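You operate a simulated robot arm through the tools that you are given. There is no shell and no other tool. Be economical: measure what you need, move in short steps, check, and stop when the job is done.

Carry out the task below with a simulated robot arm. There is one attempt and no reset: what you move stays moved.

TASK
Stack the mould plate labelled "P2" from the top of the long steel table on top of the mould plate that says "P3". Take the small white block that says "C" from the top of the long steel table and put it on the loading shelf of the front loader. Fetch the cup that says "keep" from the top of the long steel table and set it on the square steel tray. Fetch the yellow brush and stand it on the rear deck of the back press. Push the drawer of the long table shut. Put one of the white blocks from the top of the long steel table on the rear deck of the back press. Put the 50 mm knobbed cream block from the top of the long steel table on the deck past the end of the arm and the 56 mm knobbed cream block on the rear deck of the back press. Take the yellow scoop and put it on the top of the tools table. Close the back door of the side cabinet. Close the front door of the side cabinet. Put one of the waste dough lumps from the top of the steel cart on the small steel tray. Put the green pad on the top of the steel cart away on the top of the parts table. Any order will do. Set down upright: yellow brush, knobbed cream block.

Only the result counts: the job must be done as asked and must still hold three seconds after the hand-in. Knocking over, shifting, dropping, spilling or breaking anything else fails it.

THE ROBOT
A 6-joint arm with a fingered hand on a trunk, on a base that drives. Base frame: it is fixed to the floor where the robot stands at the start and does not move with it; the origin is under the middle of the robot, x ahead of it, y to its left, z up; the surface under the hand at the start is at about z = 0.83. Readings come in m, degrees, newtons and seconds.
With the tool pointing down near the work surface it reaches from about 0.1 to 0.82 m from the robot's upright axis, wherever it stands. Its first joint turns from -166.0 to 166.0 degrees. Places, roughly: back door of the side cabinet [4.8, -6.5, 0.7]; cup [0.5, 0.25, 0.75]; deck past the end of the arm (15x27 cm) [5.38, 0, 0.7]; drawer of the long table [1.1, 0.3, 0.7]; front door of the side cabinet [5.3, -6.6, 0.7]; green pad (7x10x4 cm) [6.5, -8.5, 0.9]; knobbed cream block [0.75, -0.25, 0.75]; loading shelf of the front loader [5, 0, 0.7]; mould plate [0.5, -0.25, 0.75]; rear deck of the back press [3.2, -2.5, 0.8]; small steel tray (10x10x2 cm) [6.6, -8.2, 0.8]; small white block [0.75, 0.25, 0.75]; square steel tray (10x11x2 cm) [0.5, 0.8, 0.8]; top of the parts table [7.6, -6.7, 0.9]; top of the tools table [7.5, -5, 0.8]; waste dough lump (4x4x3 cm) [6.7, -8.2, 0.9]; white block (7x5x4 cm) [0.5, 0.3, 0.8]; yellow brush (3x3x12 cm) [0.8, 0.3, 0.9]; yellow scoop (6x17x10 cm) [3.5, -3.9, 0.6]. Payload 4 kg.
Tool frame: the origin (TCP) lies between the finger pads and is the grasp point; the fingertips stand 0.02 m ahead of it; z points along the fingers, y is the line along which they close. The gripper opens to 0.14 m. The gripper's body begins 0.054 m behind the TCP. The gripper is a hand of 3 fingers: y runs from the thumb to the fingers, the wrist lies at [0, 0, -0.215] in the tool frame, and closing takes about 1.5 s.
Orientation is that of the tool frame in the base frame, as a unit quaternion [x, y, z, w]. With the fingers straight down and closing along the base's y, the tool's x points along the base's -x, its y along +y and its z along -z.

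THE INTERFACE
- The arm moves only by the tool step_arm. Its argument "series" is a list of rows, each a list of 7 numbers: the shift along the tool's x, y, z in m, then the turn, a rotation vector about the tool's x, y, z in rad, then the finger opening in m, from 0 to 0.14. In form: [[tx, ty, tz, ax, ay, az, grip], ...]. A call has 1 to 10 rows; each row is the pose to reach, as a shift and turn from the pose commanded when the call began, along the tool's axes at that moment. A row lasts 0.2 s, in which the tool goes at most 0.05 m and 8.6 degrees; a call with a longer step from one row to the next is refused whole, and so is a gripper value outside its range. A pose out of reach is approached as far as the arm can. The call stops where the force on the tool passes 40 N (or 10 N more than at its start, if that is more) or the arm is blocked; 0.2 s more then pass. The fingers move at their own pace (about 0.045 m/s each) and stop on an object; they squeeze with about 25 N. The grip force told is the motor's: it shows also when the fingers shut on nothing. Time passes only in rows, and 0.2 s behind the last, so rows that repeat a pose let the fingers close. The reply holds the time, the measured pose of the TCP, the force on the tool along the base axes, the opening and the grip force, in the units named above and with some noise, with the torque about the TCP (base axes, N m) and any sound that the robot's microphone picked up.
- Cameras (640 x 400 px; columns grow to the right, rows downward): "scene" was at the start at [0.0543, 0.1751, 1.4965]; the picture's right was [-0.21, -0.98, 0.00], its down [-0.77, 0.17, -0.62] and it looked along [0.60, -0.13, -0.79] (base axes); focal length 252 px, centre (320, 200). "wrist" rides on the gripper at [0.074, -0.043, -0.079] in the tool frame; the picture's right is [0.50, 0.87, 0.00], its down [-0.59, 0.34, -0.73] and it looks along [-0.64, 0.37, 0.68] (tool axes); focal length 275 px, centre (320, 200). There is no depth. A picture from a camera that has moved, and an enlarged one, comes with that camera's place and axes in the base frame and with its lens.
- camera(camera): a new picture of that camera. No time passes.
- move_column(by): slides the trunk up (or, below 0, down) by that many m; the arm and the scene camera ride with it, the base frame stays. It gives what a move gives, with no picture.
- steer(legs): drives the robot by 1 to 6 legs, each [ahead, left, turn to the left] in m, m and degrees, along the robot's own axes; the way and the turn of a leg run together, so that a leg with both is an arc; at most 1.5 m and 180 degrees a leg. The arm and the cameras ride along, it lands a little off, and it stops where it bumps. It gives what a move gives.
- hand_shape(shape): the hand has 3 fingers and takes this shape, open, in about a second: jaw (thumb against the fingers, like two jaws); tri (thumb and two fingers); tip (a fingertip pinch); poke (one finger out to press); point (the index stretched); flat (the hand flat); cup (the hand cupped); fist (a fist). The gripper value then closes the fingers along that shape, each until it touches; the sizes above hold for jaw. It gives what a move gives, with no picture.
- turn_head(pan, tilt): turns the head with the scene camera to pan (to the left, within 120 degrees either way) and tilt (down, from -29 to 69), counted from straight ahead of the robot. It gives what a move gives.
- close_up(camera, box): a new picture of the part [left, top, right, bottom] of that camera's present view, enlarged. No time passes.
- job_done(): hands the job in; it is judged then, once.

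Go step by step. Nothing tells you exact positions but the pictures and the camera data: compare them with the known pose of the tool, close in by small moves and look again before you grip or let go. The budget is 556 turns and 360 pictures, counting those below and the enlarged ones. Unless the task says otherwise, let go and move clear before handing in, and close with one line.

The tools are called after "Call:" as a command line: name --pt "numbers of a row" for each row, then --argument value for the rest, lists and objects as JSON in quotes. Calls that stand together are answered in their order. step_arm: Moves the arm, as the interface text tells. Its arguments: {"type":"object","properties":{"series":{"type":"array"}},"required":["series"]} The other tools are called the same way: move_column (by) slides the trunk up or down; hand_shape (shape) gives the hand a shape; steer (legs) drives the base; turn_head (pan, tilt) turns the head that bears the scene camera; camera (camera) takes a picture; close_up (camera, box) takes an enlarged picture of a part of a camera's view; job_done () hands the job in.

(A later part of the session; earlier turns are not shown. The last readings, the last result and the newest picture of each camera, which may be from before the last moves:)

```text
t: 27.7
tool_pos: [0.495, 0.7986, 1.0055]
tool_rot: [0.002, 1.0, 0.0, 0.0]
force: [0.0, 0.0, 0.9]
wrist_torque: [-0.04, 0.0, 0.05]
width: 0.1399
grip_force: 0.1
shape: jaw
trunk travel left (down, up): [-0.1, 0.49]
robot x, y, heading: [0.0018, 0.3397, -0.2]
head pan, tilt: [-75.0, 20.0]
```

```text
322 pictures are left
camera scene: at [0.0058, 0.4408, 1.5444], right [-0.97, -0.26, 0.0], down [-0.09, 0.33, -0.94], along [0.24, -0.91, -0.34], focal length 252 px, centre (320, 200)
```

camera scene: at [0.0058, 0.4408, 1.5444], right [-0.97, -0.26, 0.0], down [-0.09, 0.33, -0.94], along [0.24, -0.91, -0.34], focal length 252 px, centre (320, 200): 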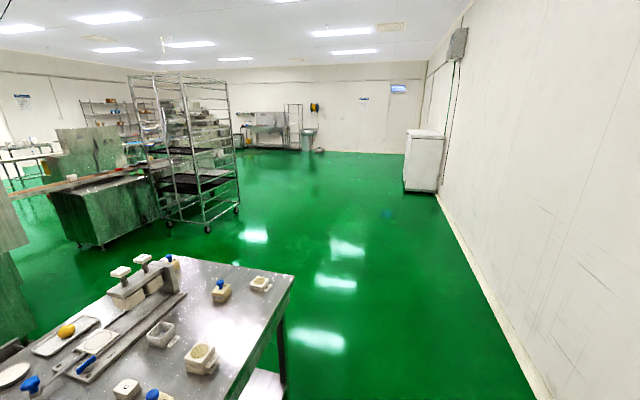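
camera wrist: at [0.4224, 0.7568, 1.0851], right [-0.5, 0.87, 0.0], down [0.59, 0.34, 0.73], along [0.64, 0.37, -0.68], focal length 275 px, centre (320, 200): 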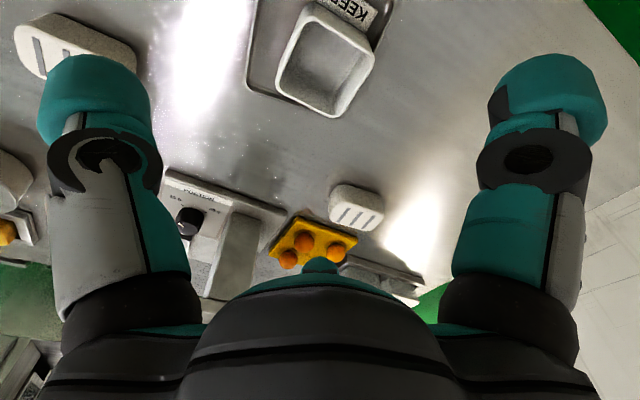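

The front loader is behind the big steel machine. I first fetch block C (about (0.61,0.135)).

Call:
step_arm --pt "-0.008 -0.047 0 0 0 0 0.14" --pt "-0.016 -0.094 0 0 0 0 0.14" --pt "-0.024 -0.141 0 0 0 0 0.14" --pt "-0.032 -0.188 0 0 0 0 0.14" --pt "-0.04 -0.235 0 0 0 0 0.14" --pt "-0.048 -0.282 0 0 0 0 0.14" --pt "-0.056 -0.329 0 0 0 0 0.14" --pt "-0.064 -0.376 0 0 0 0 0.14" --pt "-0.072 -0.423 0 0 0 0 0.14" --pt "-0.08 -0.47 0 0 0 0 0.14"

Call:
step_arm --pt "-0.008 -0.047 0 0 0 0 0.14" --pt "-0.016 -0.094 0 0 0 0 0.14" --pt "-0.024 -0.141 0 0 0 0 0.14" --pt "-0.033 -0.188 0 0 0 0 0.14" --pt "-0.033 -0.194 0 0 0 0 0.14"

Call:
turn_head --pan -15 --tilt 52

Call:
camera --camera "wrist"

Call:
camera --camera "scene"

```text
t: 29.9
tool_pos: [0.5725, 0.3257, 1.0074]
tool_rot: [0.001, 1.0, 0.0, 0.0]
force: [0.6, -0.4, 0.5]
wrist_torque: [-0.03, 0.0, -0.03]
width: 0.1401
grip_force: 0.0
shape: jaw
trunk travel left (down, up): [-0.1, 0.49]
robot x, y, heading: [-0.0014, 0.3419, -0.1]
head pan, tilt: [-75.0, 20.0]
```

```text
t: 31.1
tool_pos: [0.6045, 0.1327, 1.0066]
tool_rot: [0.002, 1.0, 0.0, 0.0]
force: [-0.4, -0.1, -0.6]
wrist_torque: [-0.01, 0.0, 0.01]
width: 0.1401
grip_force: 0.1
shape: jaw
trunk travel left (down, up): [-0.1, 0.49]
robot x, y, heading: [0.003, 0.338, -0.1]
head pan, tilt: [-75.0, 20.0]
```

```text
t: 32.4
tool_pos: [0.6045, 0.1329, 1.0078]
tool_rot: [0.002, 1.0, 0.0, 0.0]
force: [0.5, 0.9, 0.1]
wrist_torque: [0.0, 0.01, -0.01]
width: 0.14
grip_force: 0.0
shape: jaw
trunk travel left (down, up): [-0.1, 0.49]
robot x, y, heading: [0.0009, 0.3355, -0.2]
head pan, tilt: [-15.0, 52.0]
```

```text
321 pictures are left
camera wrist: at [0.5312, 0.0904, 1.0858], right [-0.5, 0.87, 0.0], down [0.59, 0.34, 0.73], along [0.64, 0.37, -0.68], focal length 275 px, centre (320, 200)
```

wrist: 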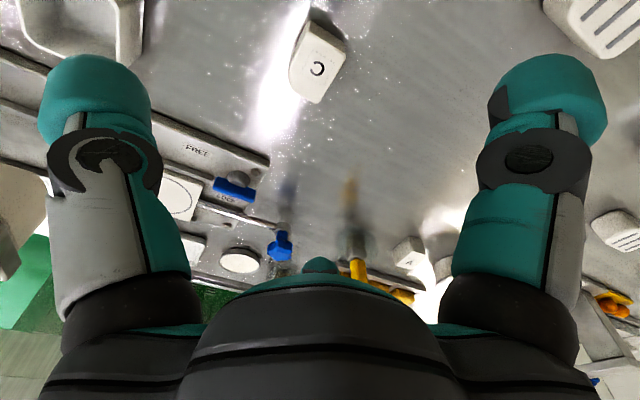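

```text
320 pictures are left
camera scene: at [0.0545, 0.5106, 1.4962], right [-0.26, -0.96, 0.0], down [-0.76, 0.21, -0.62], along [0.59, -0.16, -0.79], focal length 252 px, centre (320, 200)
```

scene: 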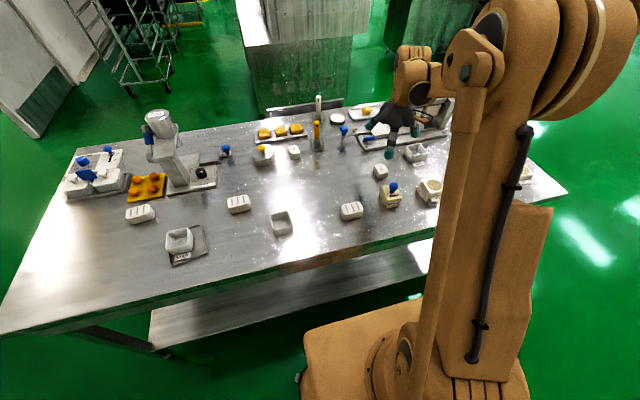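

C lies nearly under the hand. I go down to z≈0.93 and check.

Call:
step_arm --pt "0 -0.003 0.04 0 0 0 0.14" --pt "0 -0.003 0.08 0 0 0 0.14" --pt "0 -0.003 0.1 0 0 0 0.14" --pt "0 -0.003 0.1 0 0 0 0.14"

Call:
camera --camera "wrist"

```text
t: 33.4
tool_pos: [0.605, 0.1278, 0.9067]
tool_rot: [0.001, 1.0, 0.0, 0.001]
force: [0.2, -0.2, -0.1]
wrist_torque: [-0.01, -0.02, -0.02]
width: 0.1398
grip_force: 0.0
shape: jaw
trunk travel left (down, up): [-0.1, 0.49]
robot x, y, heading: [0.0028, 0.3419, -0.5]
head pan, tilt: [-15.0, 52.0]
```

```text
319 pictures are left
camera wrist: at [0.5326, 0.0857, 0.9848], right [-0.5, 0.87, 0.0], down [0.59, 0.34, 0.73], along [0.64, 0.37, -0.68], focal length 275 px, centre (320, 200)
```

wrist: 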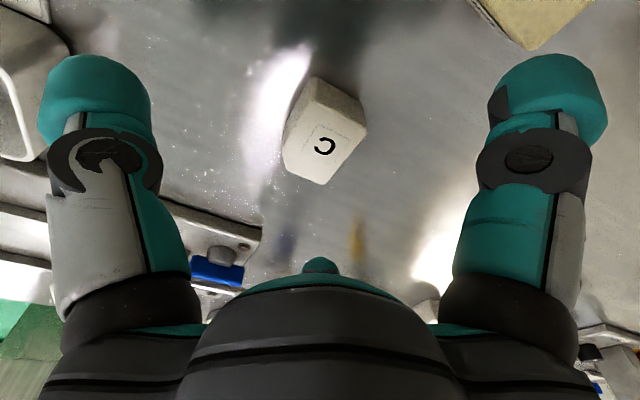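

Centred. I lower to z≈0.857 and grip, then lift.

Call:
step_arm --pt "0 0 0.03 0 0 0 0.14" --pt "0 0 0.0495 0 0 0 0.14" --pt "0 0 0.0495 0 0 0 0.08" --pt "0 0 0.0495 0 0 0 0.02" --pt "0 0 0.0495 0 0 0 0.0" --pt "0 0 0.0495 0 0 0 0.0" --pt "0 0 0.0495 0 0 0 0.0" --pt "0 0 0.0495 0 0 0 0.0" --pt "0 0 0.0495 0 0 0 0.0" --pt "0 0 0.0495 0 0 0 0.0"

Call:
camera --camera "wrist"

```text
t: 34.0
tool_pos: [0.607, 0.1303, 0.8622]
tool_rot: [0.003, 1.0, 0.001, -0.002]
force: [5.6, 3.8, 43.3]
wrist_torque: [2.32, 4.6, -0.61]
width: 0.1263
grip_force: 0.0
shape: jaw
trunk travel left (down, up): [-0.1, 0.49]
robot x, y, heading: [-0.0007, 0.3409, -0.1]
head pan, tilt: [-15.0, 52.0]
stopped in row 3: the force on the tool passed its limit at 75 N (the readings are from after the stop); the commanded pose is now the measured one
```

```text
318 pictures are left
camera wrist: at [0.5336, 0.0878, 0.9415], right [-0.5, 0.87, 0.01], down [0.59, 0.33, 0.73], along [0.64, 0.37, -0.68], focal length 275 px, centre (320, 200)
```

wrist: 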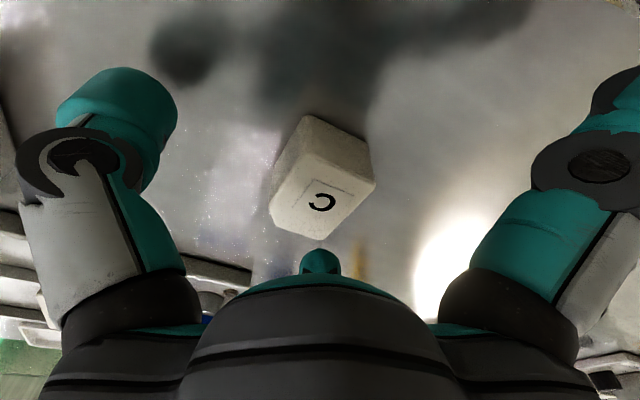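

The near finger hit the 62 mm block. I rise straight back up and inspect.

Call:
step_arm --pt "0 0 -0.03 0 0 0 0.14" --pt "0 0 -0.06 0 0 0 0.14" --pt "0 0 -0.06 0 0 0 0.14"

Call:
camera --camera "wrist"

Call:
close_up --camera "scene" --box '[340, 130, 460, 220]'

```text
t: 34.9
tool_pos: [0.6113, 0.1296, 0.9195]
tool_rot: [0.003, 1.0, 0.002, -0.002]
force: [0.0, -0.5, 0.0]
wrist_torque: [0.02, 0.0, 0.0]
width: 0.1399
grip_force: 0.1
shape: jaw
trunk travel left (down, up): [-0.1, 0.49]
robot x, y, heading: [0.0003, 0.3394, 0.1]
head pan, tilt: [-15.0, 52.0]
```

```text
317 pictures are left
camera wrist: at [0.5383, 0.0868, 0.9983], right [-0.5, 0.87, 0.0], down [0.59, 0.33, 0.73], along [0.64, 0.37, -0.68], focal length 275 px, centre (320, 200)
```

wrist: 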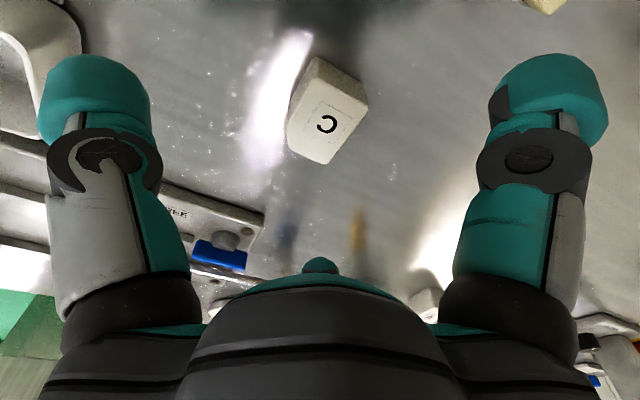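

```text
4.44 times, centred on (400, 175) of scene
camera zoom: at [0.0547, 0.5106, 1.4961], right [-0.26, -0.97, 0.0], down [-0.76, 0.21, -0.62], along [0.59, -0.16, -0.79], focal length 1121 px, centre (-36, 311)
```

zoom: 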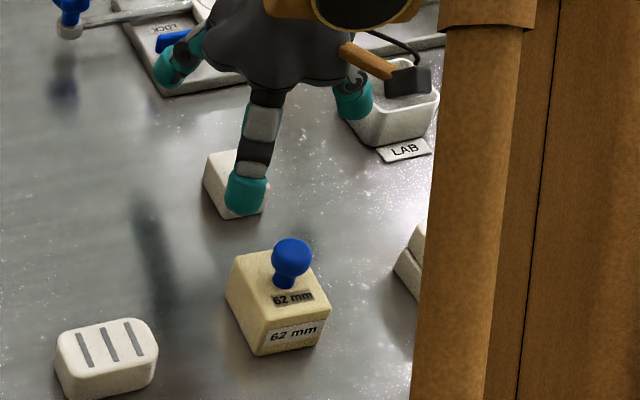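

The 62 mm block still stands; it may have moved by millimetres, which I will check later against the first picture. For C I approach with a narrower opening.

Call:
step_arm --pt "0.007 -0.001 0 0 0 0 0.075" --pt "0.007 -0.001 0 0 0 0 0.075" --pt "0.007 -0.001 0 0 0 0 0.075" --pt "0.007 -0.001 0 0 0 0 0.075" --pt "0.007 -0.001 0.02 0 0 0 0.075"

Call:
camera --camera "wrist"

Call:
close_up --camera "scene" --box '[340, 130, 460, 220]'

```text
t: 36.0
tool_pos: [0.6042, 0.1266, 0.8989]
tool_rot: [0.002, 1.0, 0.002, -0.002]
force: [0.1, 0.7, 0.1]
wrist_torque: [0.0, 0.02, 0.0]
width: 0.0757
grip_force: 0.1
shape: jaw
trunk travel left (down, up): [-0.1, 0.49]
robot x, y, heading: [0.0081, 0.3381, -0.3]
head pan, tilt: [-15.0, 52.0]
```

```text
315 pictures are left
camera wrist: at [0.5312, 0.0841, 0.9785], right [-0.5, 0.87, 0.01], down [0.59, 0.33, 0.73], along [0.64, 0.37, -0.68], focal length 275 px, centre (320, 200)
```

wrist: 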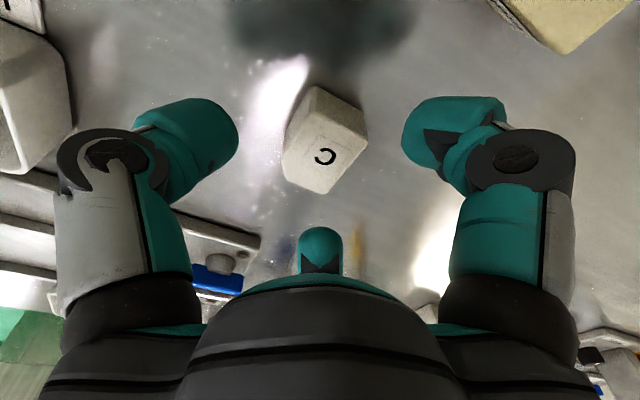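

```text
4.44 times, centred on (400, 175) of scene
camera zoom: at [0.055, 0.5105, 1.4961], right [-0.26, -0.97, 0.0], down [-0.76, 0.21, -0.62], along [0.59, -0.16, -0.79], focal length 1121 px, centre (-36, 311)
```

zoom: 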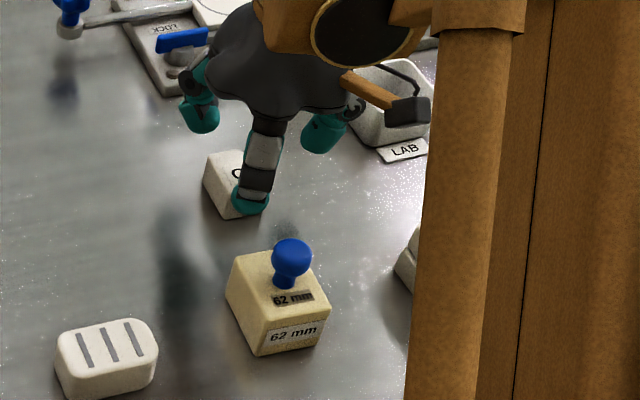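

Centred. Lower and grip.

Call:
step_arm --pt "0 0.001 0.02 0 0 0 0.075" --pt "0 0.001 0.041 0 0 0 0.075" --pt "0 0.001 0.041 0 0 0 0.0" --pt "0 0.001 0.041 0 0 0 0.0" --pt "0 0.001 0.041 0 0 0 0.0" --pt "0 0.001 0.041 0 0 0 0.0" --pt "0 0.001 0.041 0 0 0 0.0"

Call:
camera --camera "wrist"

```text
t: 37.6
tool_pos: [0.6047, 0.1275, 0.8593]
tool_rot: [0.003, 1.0, 0.001, -0.002]
force: [0.2, 0.0, 0.6]
wrist_torque: [-0.01, -0.01, 0.03]
width: 0.0435
grip_force: 25.0
shape: jaw
trunk travel left (down, up): [-0.1, 0.49]
robot x, y, heading: [-0.0017, 0.3404, -0.2]
head pan, tilt: [-15.0, 52.0]
```

```text
313 pictures are left
camera wrist: at [0.5309, 0.0871, 0.9385], right [-0.5, 0.87, 0.0], down [0.59, 0.33, 0.73], along [0.64, 0.37, -0.68], focal length 275 px, centre (320, 200)
```

wrist: 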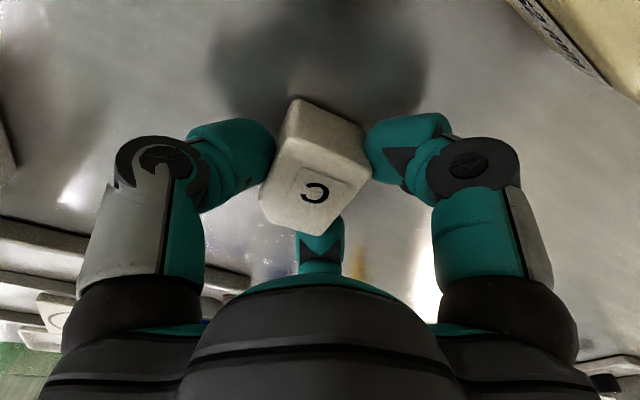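

C is held. I lift and pull the arm in for driving.

Call:
step_arm --pt "0 0 -0.045 0 0 0 0" --pt "0 0 -0.09 0 0 0 0" --pt "0 0 -0.135 0 0 0 0" --pt "0 0 -0.18 0 0 0 0" --pt "0.03 0.03 -0.2 0 0 0 0" --pt "0.065 0.06 -0.2 0 0 0 0" --pt "0.1 0.09 -0.2 0 0 0 0" --pt "0.135 0.12 -0.2 0 0 0 0" --pt "0.17 0.15 -0.2 0 0 0 0" --pt "0.205 0.18 -0.2 0 0 0 0"

Call:
step_arm --pt "0.035 0.03 -0.02 0 0 0 0" --pt "0.035 0.03 -0.05 0 0 0 0"

Call:
turn_head --pan -12.3 --tilt 51.8

Call:
steer --legs '[[0, -0.338, 0]]'

Call:
camera --camera "scene"

```text
t: 39.9
tool_pos: [0.3971, 0.3051, 1.0603]
tool_rot: [0.003, 1.0, 0.002, -0.001]
force: [0.1, -0.3, -0.2]
wrist_torque: [0.0, -0.02, 0.04]
width: 0.0432
grip_force: 24.9
shape: jaw
trunk travel left (down, up): [-0.1, 0.49]
robot x, y, heading: [0.0007, 0.3361, -0.3]
head pan, tilt: [-15.0, 52.0]
```

```text
refused: row 1 steps farther than a row can; nothing moved
```

```text
t: 40.5
tool_pos: [0.3977, 0.3064, 1.0601]
tool_rot: [0.002, 1.0, 0.002, -0.002]
force: [-1.1, 0.5, -0.4]
wrist_torque: [0.0, -0.02, -0.01]
width: 0.0436
grip_force: 24.7
shape: jaw
trunk travel left (down, up): [-0.1, 0.49]
robot x, y, heading: [0.0026, 0.342, -0.2]
head pan, tilt: [-12.3, 51.8]
```

```text
t: 42.7
tool_pos: [0.3958, -0.0409, 1.0586]
tool_rot: [0.004, 1.0, 0.001, -0.002]
force: [-0.9, 0.1, -0.6]
wrist_torque: [0.01, -0.03, 0.0]
width: 0.0435
grip_force: 25.3
shape: jaw
trunk travel left (down, up): [-0.1, 0.49]
robot x, y, heading: [-0.0025, -0.0064, -0.1]
head pan, tilt: [-12.3, 51.8]
```

```text
312 pictures are left
camera scene: at [0.0546, 0.1684, 1.4965], right [-0.22, -0.98, 0.0], down [-0.77, 0.17, -0.62], along [0.6, -0.13, -0.79], focal length 252 px, centre (320, 200)
```

scene: 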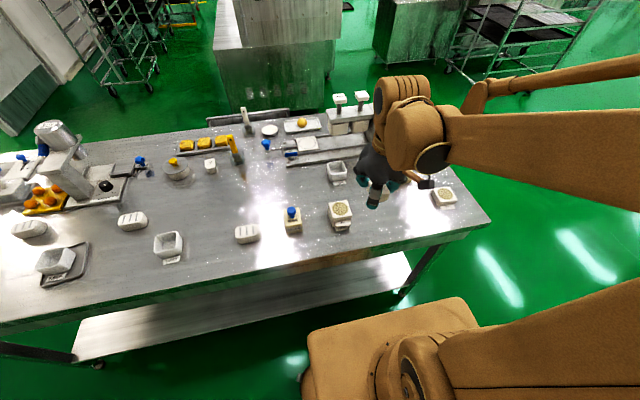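

Call:
close_up --camera "scene" --box '[270, 180, 370, 240]'

```text
6.40 times, centred on (320, 210) of scene
camera zoom: at [0.0546, 0.1684, 1.4965], right [-0.22, -0.98, 0.0], down [-0.77, 0.17, -0.62], along [0.6, -0.13, -0.79], focal length 1614 px, centre (320, 136)
```

zoom: 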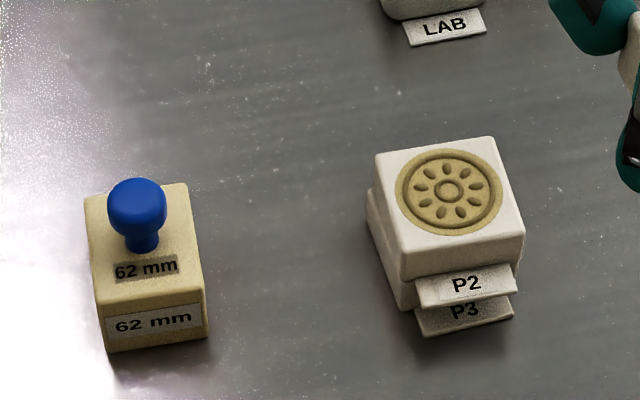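

The 62 mm block shifted by about 6 mm toward me; I'll put it back later. Now I drive C round the right end of the table toward the front loader.

Call:
steer --legs '[[0, -1.2, 0], [1.5, 0, 0], [1.2, 0, 0]]'

Call:
turn_head --pan 30 --tilt 20

Call:
camera --camera "scene"

Call:
turn_head --pan -30 --tilt 20

Call:
camera --camera "scene"

```text
t: 61.7
tool_pos: [3.0959, -1.3998, 1.0598]
tool_rot: [0.031, 1.0, 0.002, -0.002]
force: [-0.5, 0.3, -0.3]
wrist_torque: [0.03, 0.0, 0.02]
width: 0.0432
grip_force: 25.4
shape: jaw
trunk travel left (down, up): [-0.1, 0.49]
robot x, y, heading: [2.7013, -1.3458, -3.6]
head pan, tilt: [-12.3, 51.8]
```

```text
t: 62.8
tool_pos: [3.0962, -1.4007, 1.0596]
tool_rot: [0.032, 0.999, 0.002, -0.002]
force: [-0.9, -0.6, -1.2]
wrist_torque: [0.0, 0.04, 0.01]
width: 0.0434
grip_force: 25.5
shape: jaw
trunk travel left (down, up): [-0.1, 0.49]
robot x, y, heading: [2.7038, -1.3432, -3.3]
head pan, tilt: [30.0, 20.0]
```

```text
310 pictures are left
camera scene: at [2.7778, -1.1103, 1.5443], right [0.45, -0.9, 0.0], down [-0.31, -0.15, -0.94], along [0.84, 0.42, -0.34], focal length 252 px, centre (320, 200)
```

scene: 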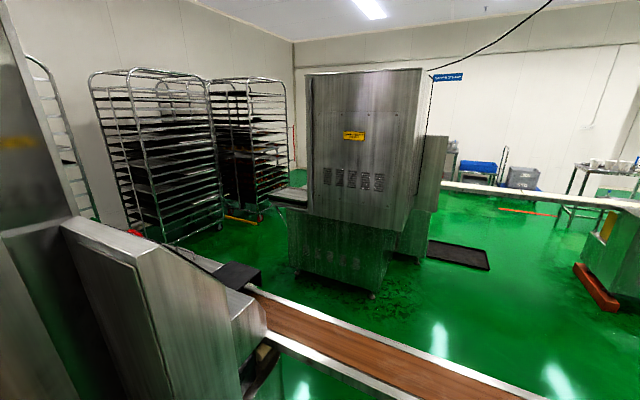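

```text
t: 64.1
tool_pos: [3.0965, -1.4016, 1.0588]
tool_rot: [0.032, 0.999, 0.002, -0.002]
force: [-0.1, -1.0, -0.8]
wrist_torque: [-0.01, 0.01, -0.02]
width: 0.0434
grip_force: 25.3
shape: jaw
trunk travel left (down, up): [-0.1, 0.49]
robot x, y, heading: [2.7015, -1.3413, -3.5]
head pan, tilt: [-30.0, 20.0]
```

```text
309 pictures are left
camera scene: at [2.7721, -1.2031, 1.5444], right [-0.55, -0.83, 0.0], down [-0.29, 0.19, -0.94], along [0.78, -0.52, -0.34], focal length 252 px, centre (320, 200)
```

scene: 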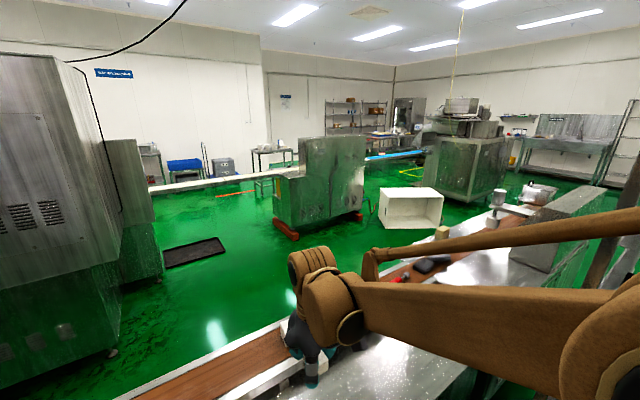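

A conveyor (along y at x≈3.4) blocks this way; the front loader's shelf seems to be at the left of the farther machine. I go back to the lane between table and machine and look at the left passage.

Call:
steer --legs '[[-0.8, 0, 3.5]]'

Call:
turn_head --pan 60 --tilt 25

Call:
camera --camera "scene"

Call:
turn_head --pan 10 --tilt 25

Call:
camera --camera "scene"

```text
t: 68.3
tool_pos: [2.3139, -1.3523, 1.0593]
tool_rot: [-0.005, 1.0, 0.002, -0.002]
force: [0.5, -1.6, -0.7]
wrist_torque: [-0.03, -0.03, 0.03]
width: 0.0434
grip_force: 24.8
shape: jaw
trunk travel left (down, up): [-0.1, 0.49]
robot x, y, heading: [1.9139, -1.3274, 0.4]
head pan, tilt: [-30.0, 20.0]
```

```text
t: 69.9
tool_pos: [2.3152, -1.3529, 1.0594]
tool_rot: [-0.005, 1.0, 0.002, -0.002]
force: [0.3, 0.3, -0.3]
wrist_torque: [0.01, 0.01, 0.0]
width: 0.0435
grip_force: 24.9
shape: jaw
trunk travel left (down, up): [-0.1, 0.49]
robot x, y, heading: [1.9168, -1.3261, 0.8]
head pan, tilt: [60.0, 25.0]
```

```text
308 pictures are left
camera scene: at [1.9405, -1.0531, 1.5363], right [0.87, -0.49, 0.0], down [-0.21, -0.37, -0.91], along [0.44, 0.79, -0.42], focal length 252 px, centre (320, 200)
```

scene: 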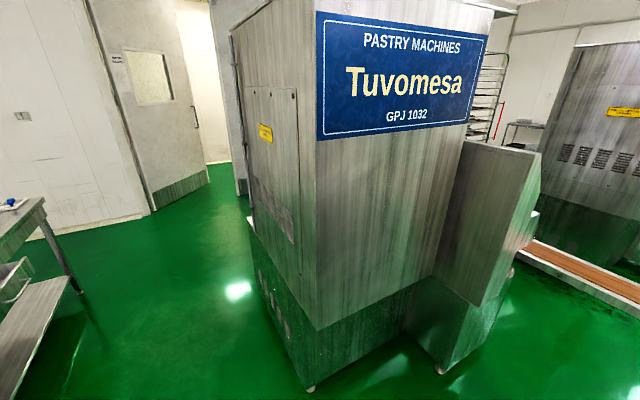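

```text
t: 71.1
tool_pos: [2.3143, -1.353, 1.0587]
tool_rot: [-0.005, 1.0, 0.002, -0.001]
force: [-0.2, -0.3, -0.4]
wrist_torque: [-0.03, 0.04, 0.01]
width: 0.0433
grip_force: 25.1
shape: jaw
trunk travel left (down, up): [-0.1, 0.49]
robot x, y, heading: [1.9178, -1.3236, 0.5]
head pan, tilt: [10.0, 25.0]
```

```text
307 pictures are left
camera scene: at [1.9859, -1.1163, 1.5363], right [0.19, -0.98, 0.0], down [-0.42, -0.08, -0.91], along [0.89, 0.17, -0.42], focal length 252 px, centre (320, 200)
```

scene: 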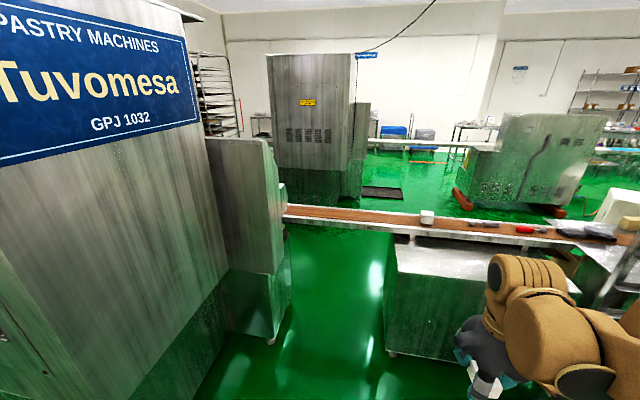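

The lane between table and machine is about 1 m wide. I turn left and drive along it with the arm pointing along the lane.

Call:
steer --legs '[[0, 0, 90], [1.3, 0.13, 0], [1.2, 0, 0]]'

Call:
turn_head --pan -50 --tilt 25

Call:
camera --camera "scene"

Call:
turn_head --pan 0 --tilt 25

Call:
camera --camera "scene"

```text
t: 87.4
tool_pos: [1.7031, 1.6037, 1.0599]
tool_rot: [0.721, -0.693, 0.0, 0.002]
force: [0.0, 0.5, -0.1]
wrist_torque: [-0.02, 0.0, 0.02]
width: 0.0434
grip_force: 25.0
shape: jaw
trunk travel left (down, up): [-0.1, 0.49]
robot x, y, heading: [1.6876, 1.2045, 92.1]
head pan, tilt: [10.0, 25.0]
```

```text
t: 88.7
tool_pos: [1.704, 1.6037, 1.0591]
tool_rot: [0.721, -0.693, 0.0, 0.003]
force: [0.0, 0.2, 0.4]
wrist_torque: [0.0, 0.0, -0.04]
width: 0.0436
grip_force: 25.0
shape: jaw
trunk travel left (down, up): [-0.1, 0.49]
robot x, y, heading: [1.6815, 1.2091, 92.5]
head pan, tilt: [-50.0, 25.0]
```

```text
306 pictures are left
camera scene: at [1.5662, 1.2411, 1.5363], right [0.67, -0.74, 0.0], down [-0.31, -0.29, -0.91], along [0.67, 0.61, -0.42], focal length 252 px, centre (320, 200)
```

scene: 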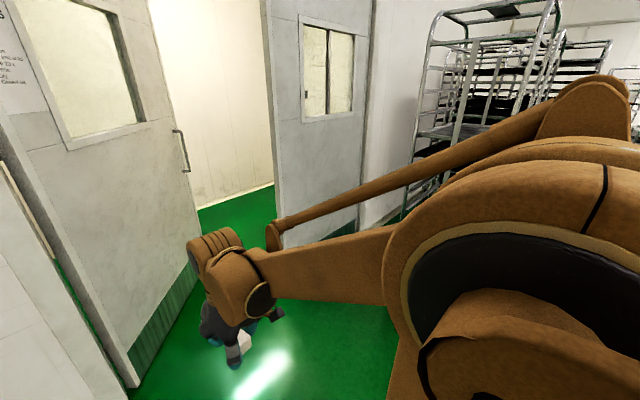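

```text
t: 89.9
tool_pos: [1.7036, 1.6031, 1.0595]
tool_rot: [0.721, -0.693, 0.0, 0.002]
force: [-0.2, 0.1, -0.4]
wrist_torque: [0.03, 0.01, -0.02]
width: 0.043
grip_force: 25.0
shape: jaw
trunk travel left (down, up): [-0.1, 0.49]
robot x, y, heading: [1.6893, 1.2092, 92.1]
head pan, tilt: [0.0, 25.0]
```

```text
305 pictures are left
camera scene: at [1.4944, 1.271, 1.5363], right [1.0, 0.04, 0.0], down [0.02, -0.42, -0.91], along [-0.04, 0.91, -0.42], focal length 252 px, centre (320, 200)
```

scene: 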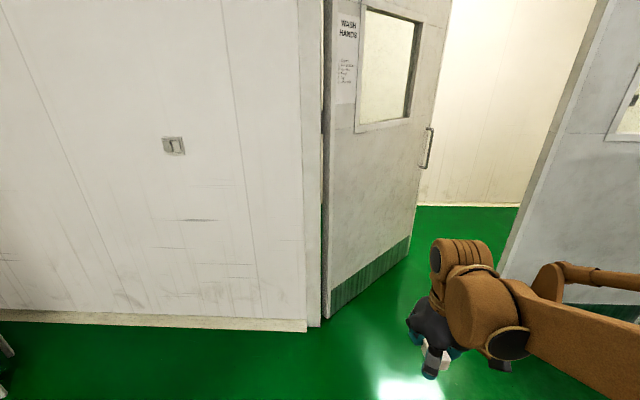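

Clear space here. I turn right and look east along the north side of the machines.

Call:
steer --legs '[[0.1, 0, 0], [0, 0, -92]]'

Call:
camera --camera "scene"

```text
t: 95.0
tool_pos: [2.0794, 1.2588, 1.0592]
tool_rot: [0.015, 1.0, 0.001, -0.002]
force: [-1.1, -0.5, -1.9]
wrist_torque: [-0.02, 0.0, -0.01]
width: 0.0432
grip_force: 25.2
shape: jaw
trunk travel left (down, up): [-0.1, 0.49]
robot x, y, heading: [1.6826, 1.3027, -2.0]
head pan, tilt: [0.0, 25.0]
```

```text
304 pictures are left
camera scene: at [1.7616, 1.4933, 1.5363], right [-0.03, -1.0, 0.0], down [-0.42, 0.01, -0.91], along [0.91, -0.03, -0.42], focal length 252 px, centre (320, 200)
```

scene: 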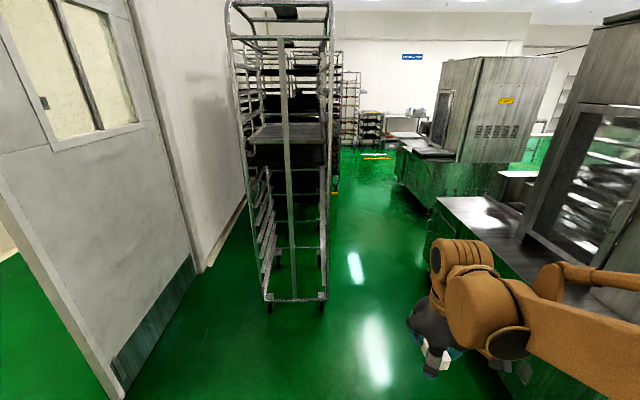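

There's a ~1 m corridor between the racks (y≈1.43) and machine 1 (y≈0.44). I drive along y≈0.93 to x≈4.0.

Call:
steer --legs '[[0.1, -0.37, 2], [1.2, 0, 0]]'

Call:
camera --camera "scene"

```text
t: 103.1
tool_pos: [3.3649, 0.905, 1.0598]
tool_rot: [-0.003, 1.0, 0.003, -0.001]
force: [0.1, 0.2, -1.3]
wrist_torque: [0.0, -0.02, 0.02]
width: 0.0434
grip_force: 25.3
shape: jaw
trunk travel left (down, up): [-0.1, 0.49]
robot x, y, heading: [2.9669, 0.9362, 0.4]
head pan, tilt: [0.0, 25.0]
```

```text
303 pictures are left
camera scene: at [3.0388, 1.1277, 1.5363], right [0.01, -1.0, 0.0], down [-0.42, 0.0, -0.91], along [0.91, 0.01, -0.42], focal length 252 px, centre (320, 200)
```

scene: 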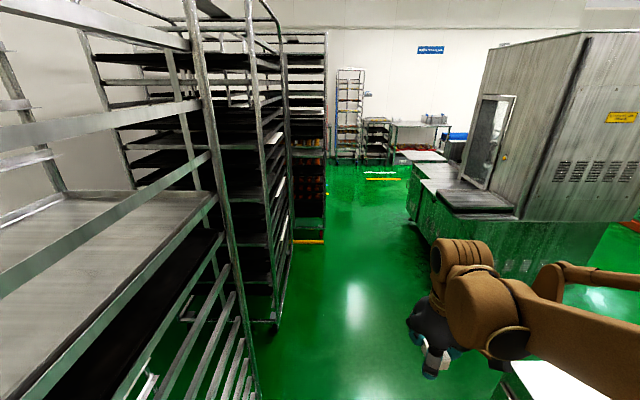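

The loading shelf is the dark-topped ledge at about (4.8,-0.05), and another deck lies further at x≈5.4. I drive on and turn to face it.

Call:
steer --legs '[[1.5, -0.1, 0], [0.3, -0.05, 0], [0, 0, -90]]'

Call:
turn_head --pan 0 --tilt 45

Call:
camera --camera "scene"

```text
refused: leg 1 is longer than a leg can be; nothing moved
```

```text
t: 103.9
tool_pos: [3.3642, 0.9067, 1.0596]
tool_rot: [-0.003, 1.0, 0.002, -0.002]
force: [-0.9, 0.3, -0.6]
wrist_torque: [0.01, 0.0, 0.02]
width: 0.0431
grip_force: 25.3
shape: jaw
trunk travel left (down, up): [-0.1, 0.49]
robot x, y, heading: [2.9703, 0.9362, 0.5]
head pan, tilt: [0.0, 45.0]
```

```text
302 pictures are left
camera scene: at [3.0278, 1.1277, 1.5058], right [0.01, -1.0, 0.0], down [-0.71, -0.01, -0.71], along [0.71, 0.0, -0.71], focal length 252 px, centre (320, 200)
```

scene: 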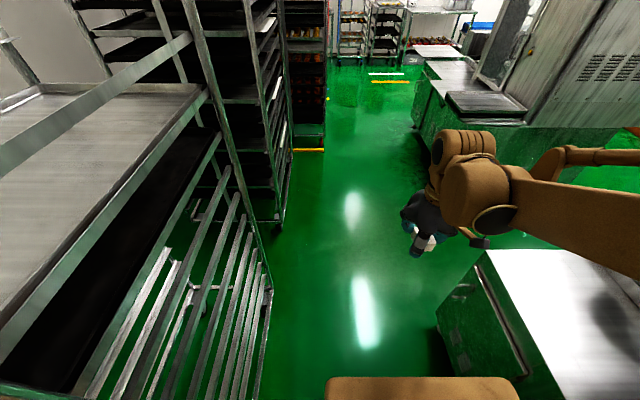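

Call:
steer --legs '[[1.0, 0, 0], [0.5, 0, 0]]'

Call:
camera --camera "scene"

Call:
turn_head --pan -60 --tilt 35

Call:
camera --camera "scene"

```text
t: 111.8
tool_pos: [4.8847, 0.9068, 1.0587]
tool_rot: [0.002, 1.0, 0.002, -0.001]
force: [0.4, -0.5, -0.2]
wrist_torque: [-0.02, -0.02, 0.02]
width: 0.0435
grip_force: 25.2
shape: jaw
trunk travel left (down, up): [-0.1, 0.49]
robot x, y, heading: [4.4906, 0.9421, -0.2]
head pan, tilt: [0.0, 45.0]
```

```text
301 pictures are left
camera scene: at [4.5513, 1.1317, 1.5057], right [0.0, -1.0, 0.0], down [-0.71, 0.0, -0.71], along [0.71, 0.0, -0.71], focal length 252 px, centre (320, 200)
```

scene: 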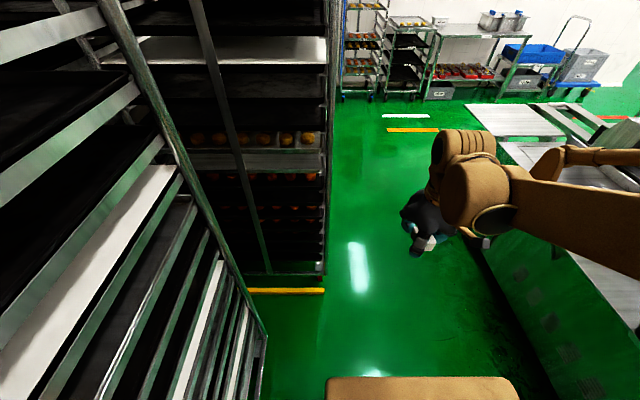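

```text
t: 113.0
tool_pos: [4.8848, 0.9074, 1.0587]
tool_rot: [0.003, 1.0, 0.001, -0.002]
force: [-0.2, -0.5, -0.1]
wrist_torque: [0.0, 0.0, 0.0]
width: 0.0432
grip_force: 24.8
shape: jaw
trunk travel left (down, up): [-0.1, 0.49]
robot x, y, heading: [4.4873, 0.9403, 0.1]
head pan, tilt: [-60.0, 35.0]
```

```text
300 pictures are left
camera scene: at [4.5134, 1.0556, 1.5205], right [-0.87, -0.5, 0.0], down [-0.29, 0.5, -0.82], along [0.41, -0.71, -0.57], focal length 252 px, centre (320, 200)
```

scene: 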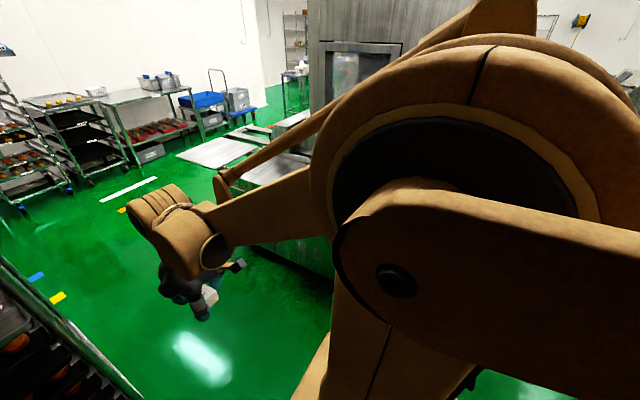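

I turn to face the loader (heading -90°) and look.

Call:
steer --legs '[[0.2, -0.1, 0], [0, 0, -90]]'

Call:
turn_head --pan 15 --tilt 40

Call:
camera --camera "scene"

```text
t: 118.5
tool_pos: [4.6769, 0.4397, 1.0594]
tool_rot: [0.69, 0.724, 0.003, 0.0]
force: [-0.1, -0.3, -0.6]
wrist_torque: [0.0, -0.02, -0.02]
width: 0.0432
grip_force: 25.5
shape: jaw
trunk travel left (down, up): [-0.1, 0.49]
robot x, y, heading: [4.6903, 0.8374, -87.2]
head pan, tilt: [-60.0, 35.0]
```

```text
t: 119.9
tool_pos: [4.6781, 0.4403, 1.06]
tool_rot: [0.691, 0.723, 0.002, 0.0]
force: [-0.8, 0.0, -0.7]
wrist_torque: [-0.01, -0.04, -0.01]
width: 0.0434
grip_force: 24.6
shape: jaw
trunk travel left (down, up): [-0.1, 0.49]
robot x, y, heading: [4.6909, 0.8365, -87.2]
head pan, tilt: [15.0, 40.0]
```

```text
299 pictures are left
camera scene: at [4.9067, 0.7874, 1.513], right [-0.95, -0.3, 0.0], down [-0.19, 0.61, -0.77], along [0.23, -0.73, -0.64], focal length 252 px, centre (320, 200)
```

scene: 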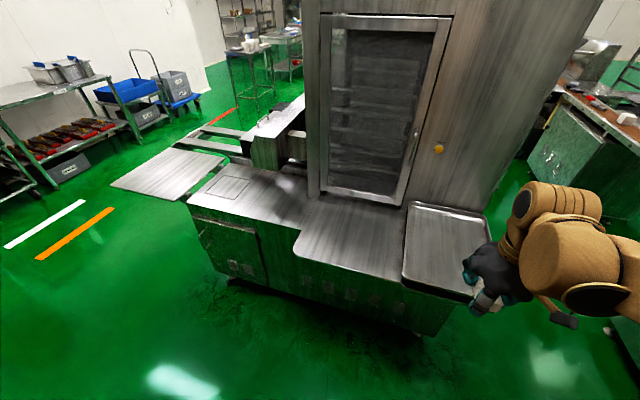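

I see the loader: a plain loading shelf in front of the glass door, a rimmed tray to its right, and a deck to its left. I zoom in.

Call:
close_up --camera "scene" --box '[180, 100, 500, 320]'

```text
1.82 times, centred on (340, 210) of scene
camera zoom: at [4.9067, 0.7874, 1.513], right [-0.95, -0.3, 0.0], down [-0.19, 0.61, -0.77], along [0.23, -0.73, -0.64], focal length 458 px, centre (284, 182)
```

zoom: 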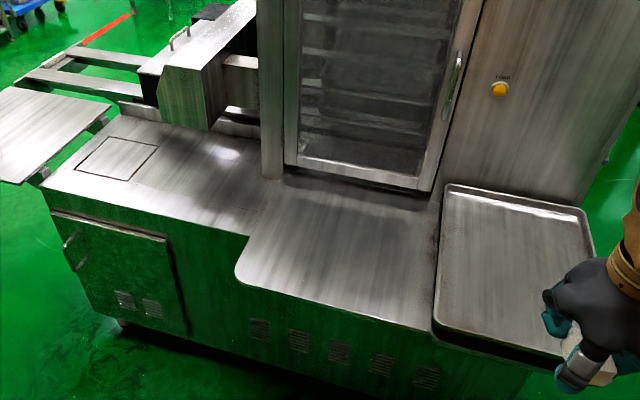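

The central shelf is the loading shelf. I move closer to it.

Call:
steer --legs '[[0.15, 0.25, -2.8]]'

Call:
turn_head --pan 10 --tilt 55

Call:
camera --camera "scene"

Call:
camera --camera "wrist"

```text
t: 121.9
tool_pos: [4.9084, 0.3017, 1.0601]
tool_rot: [0.71, 0.704, 0.002, 0.0]
force: [0.5, -0.1, -0.4]
wrist_torque: [0.01, 0.01, 0.01]
width: 0.0432
grip_force: 25.0
shape: jaw
trunk travel left (down, up): [-0.1, 0.49]
robot x, y, heading: [4.9462, 0.698, -90.2]
head pan, tilt: [15.0, 40.0]
```

```text
t: 122.7
tool_pos: [4.908, 0.3027, 1.0598]
tool_rot: [0.711, 0.704, 0.003, 0.001]
force: [-0.3, 0.9, -0.5]
wrist_torque: [-0.01, -0.05, 0.02]
width: 0.0434
grip_force: 24.8
shape: jaw
trunk travel left (down, up): [-0.1, 0.49]
robot x, y, heading: [4.9414, 0.6995, -90.3]
head pan, tilt: [10.0, 55.0]
```

```text
297 pictures are left
camera scene: at [5.1465, 0.6477, 1.4923], right [-0.99, -0.17, 0.0], down [-0.14, 0.81, -0.57], along [0.1, -0.57, -0.82], focal length 252 px, centre (320, 200)
```

scene: 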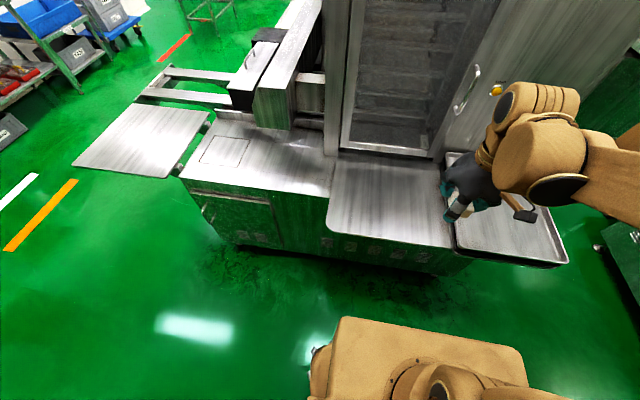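

```text
296 pictures are left
camera wrist: at [4.8669, 0.3769, 1.1388], right [0.87, 0.49, 0.0], down [0.33, -0.59, 0.73], along [0.36, -0.64, -0.68], focal length 275 px, centre (320, 200)
```

wrist: 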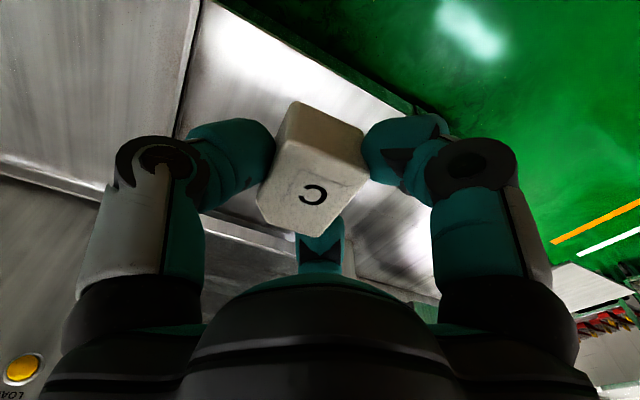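

Shelf centre ≈ (4.99,0.09). I move C above it and look.

Call:
step_arm --pt "-0.04 0.02 0 0 0 0 0" --pt "-0.08 0.04 0 0 0 0 0" --pt "-0.12 0.06 0.01 0 0 0 0" --pt "-0.16 0.08 0.02 0 0 0 0" --pt "-0.2 0.082 0.04 0 0 0 0" --pt "-0.2 0.082 0.085 0 0 0 0" --pt "-0.2 0.082 0.13 0 0 0 0" --pt "-0.2 0.082 0.175 0 0 0 0" --pt "-0.2 0.082 0.22 0 0 0 0"

Call:
camera --camera "scene"

Call:
camera --camera "wrist"

```text
t: 124.7
tool_pos: [4.9872, 0.1008, 0.8385]
tool_rot: [0.71, 0.704, 0.003, 0.0]
force: [0.0, 0.1, 0.0]
wrist_torque: [-0.03, -0.01, 0.01]
width: 0.0434
grip_force: 24.9
shape: jaw
trunk travel left (down, up): [-0.1, 0.49]
robot x, y, heading: [4.942, 0.6975, -90.4]
head pan, tilt: [10.0, 55.0]
```

```text
295 pictures are left
camera scene: at [5.1466, 0.6469, 1.4922], right [-0.99, -0.17, 0.0], down [-0.14, 0.81, -0.57], along [0.1, -0.57, -0.82], focal length 252 px, centre (320, 200)
```

scene: 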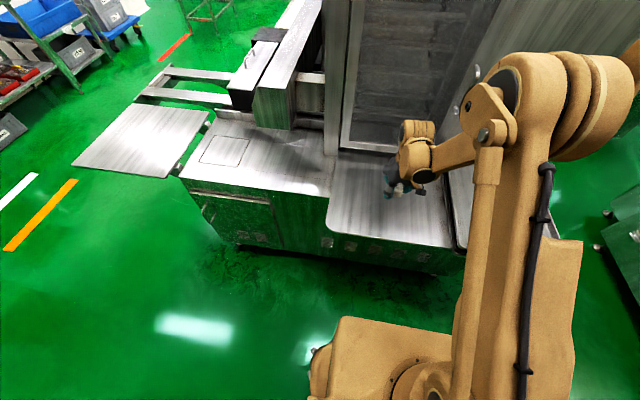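

```text
294 pictures are left
camera wrist: at [4.9462, 0.1751, 0.9181], right [0.87, 0.49, 0.0], down [0.33, -0.59, 0.73], along [0.36, -0.64, -0.68], focal length 275 px, centre (320, 200)
```

wrist: 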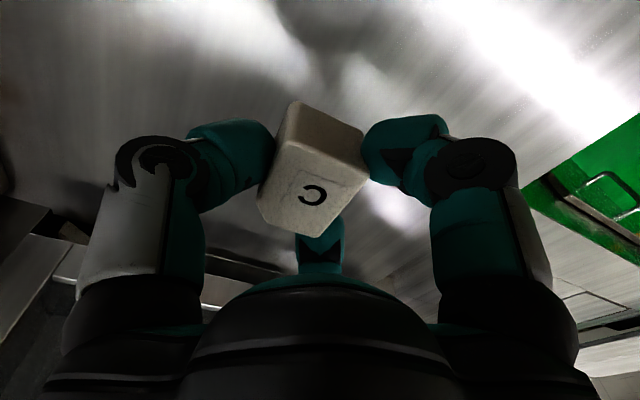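

Call:
step_arm --pt "0 0 0.02 0 0 0 0" --pt "0 0 0.04 0 0 0 0"

Call:
close_up --camera "scene" --box '[340, 130, 460, 230]'

```text
t: 125.3
tool_pos: [4.9885, 0.1015, 0.7979]
tool_rot: [0.71, 0.704, 0.003, 0.0]
force: [0.0, 0.5, -0.2]
wrist_torque: [0.01, 0.04, 0.02]
width: 0.0434
grip_force: 25.2
shape: jaw
trunk travel left (down, up): [-0.1, 0.49]
robot x, y, heading: [4.9436, 0.6989, -90.4]
head pan, tilt: [10.0, 55.0]
```

```text
4.00 times, centred on (400, 180) of scene
camera zoom: at [5.1466, 0.6471, 1.4922], right [-0.99, -0.17, 0.0], down [-0.14, 0.81, -0.57], along [0.1, -0.57, -0.82], focal length 1008 px, centre (0, 280)
```

zoom: 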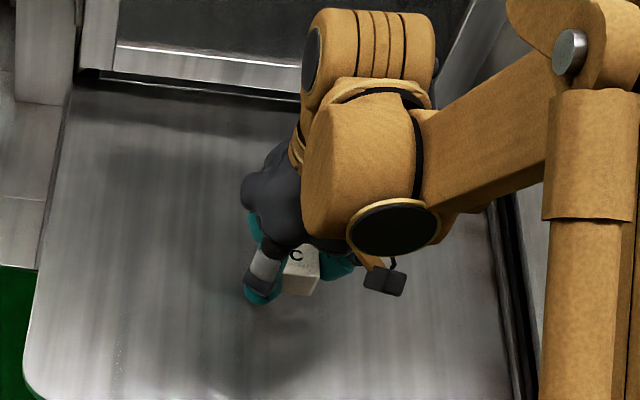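

Call:
step_arm --pt "0 0 0.007 0 0 0 0" --pt "0 0 0.014 0 0 0 0" --pt "0 0 0.021 0 0 0 0"

Call:
close_up --camera "scene" --box '[370, 160, 450, 220]'

```text
t: 126.1
tool_pos: [4.9891, 0.102, 0.7777]
tool_rot: [0.71, 0.704, 0.002, 0.0]
force: [0.0, -0.1, -0.7]
wrist_torque: [-0.02, 0.02, 0.01]
width: 0.0429
grip_force: 25.4
shape: jaw
trunk travel left (down, up): [-0.1, 0.49]
robot x, y, heading: [4.9444, 0.6983, -90.2]
head pan, tilt: [10.0, 55.0]
```

```text
6.67 times, centred on (410, 190) of scene
camera zoom: at [5.1465, 0.6474, 1.4923], right [-0.99, -0.17, 0.0], down [-0.14, 0.81, -0.57], along [0.1, -0.57, -0.82], focal length 1681 px, centre (-280, 267)
```

zoom: 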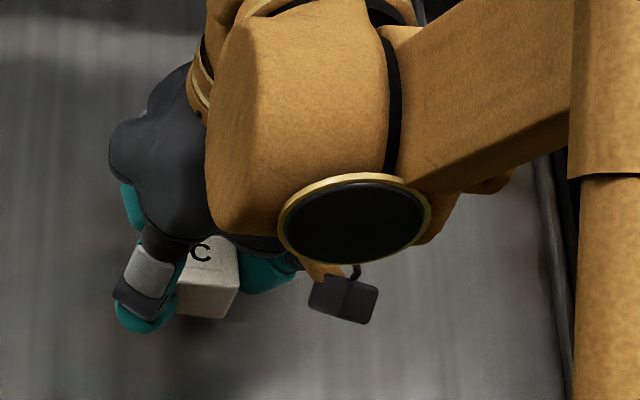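

Call:
step_arm --pt "0 0 0.005 0 0 0 0" --pt "0 0 0.01 0 0 0 0" --pt "0 0 0.014 0 0 0 0"

```text
t: 126.9
tool_pos: [4.9902, 0.1041, 0.7644]
tool_rot: [0.71, 0.704, 0.002, 0.0]
force: [0.1, -0.1, 0.0]
wrist_torque: [0.0, -0.01, 0.01]
width: 0.0431
grip_force: 24.9
shape: jaw
trunk travel left (down, up): [-0.1, 0.49]
robot x, y, heading: [4.9432, 0.696, -90.7]
head pan, tilt: [10.0, 55.0]
```

Call:
step_arm --pt "0 0 0.005 0 0 0 0" --pt "0 0 0.01 0 0 0 0" --pt "0 0 0.014 0 0 0 0"

Call:
camera --camera "wrist"

```text
t: 127.4
tool_pos: [4.9895, 0.1033, 0.7615]
tool_rot: [0.711, 0.704, 0.001, 0.001]
force: [1.5, -1.5, 35.0]
wrist_torque: [-0.02, 0.28, -0.01]
width: 0.046
grip_force: 25.0
shape: jaw
trunk travel left (down, up): [-0.1, 0.49]
robot x, y, heading: [4.9454, 0.6977, -90.3]
head pan, tilt: [10.0, 55.0]
stopped in row 2: the force on the tool passed its limit at 46 N (the readings are from after the stop); the commanded pose is now the measured one
```

```text
291 pictures are left
camera wrist: at [4.9491, 0.1781, 0.8403], right [0.87, 0.49, 0.0], down [0.33, -0.59, 0.74], along [0.36, -0.64, -0.68], focal length 275 px, centre (320, 200)
```

wrist: 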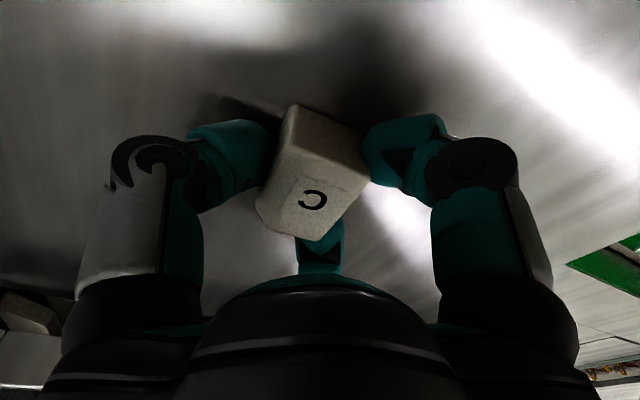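

C is on the shelf (surface z≈0.733). I release and rise.

Call:
step_arm --pt "0 0 -0.001 0 0 0 0.07" --pt "0 0 -0.001 0 0 0 0.09" --pt "0 0 -0.001 0 0 0 0.09" --pt "0 0 -0.04 0 0 0 0.09" --pt "0 0 -0.085 0 0 0 0.09" --pt "0 0 -0.13 0 0 0 0.09" --pt "0 0 -0.18 0 0 0 0.09" --pt "0.04 0 -0.21 0 0 0 0.09" --pt "0.08 0 -0.24 0 0 0 0.09" --pt "0.12 0 -0.27 0 0 0 0.09"

Call:
camera --camera "scene"

```text
t: 129.6
tool_pos: [4.9906, 0.2228, 1.0266]
tool_rot: [0.71, 0.704, 0.002, 0.001]
force: [-0.5, -0.2, -0.1]
wrist_torque: [-0.01, 0.0, 0.02]
width: 0.0894
grip_force: 0.1
shape: jaw
trunk travel left (down, up): [-0.1, 0.49]
robot x, y, heading: [4.948, 0.7004, -90.4]
head pan, tilt: [10.0, 55.0]
```

```text
290 pictures are left
camera scene: at [5.1464, 0.649, 1.4923], right [-0.99, -0.17, 0.0], down [-0.14, 0.81, -0.57], along [0.1, -0.57, -0.82], focal length 252 px, centre (320, 200)
```

scene: 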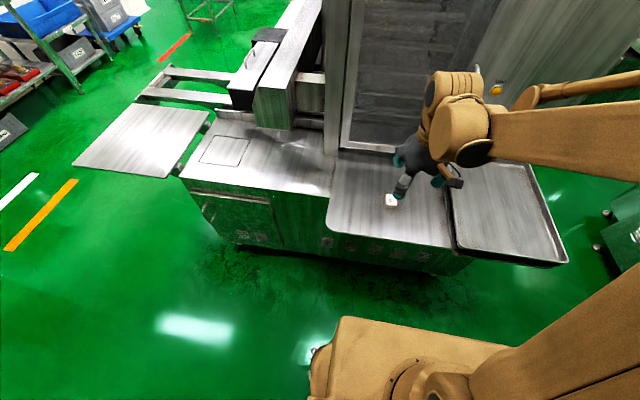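

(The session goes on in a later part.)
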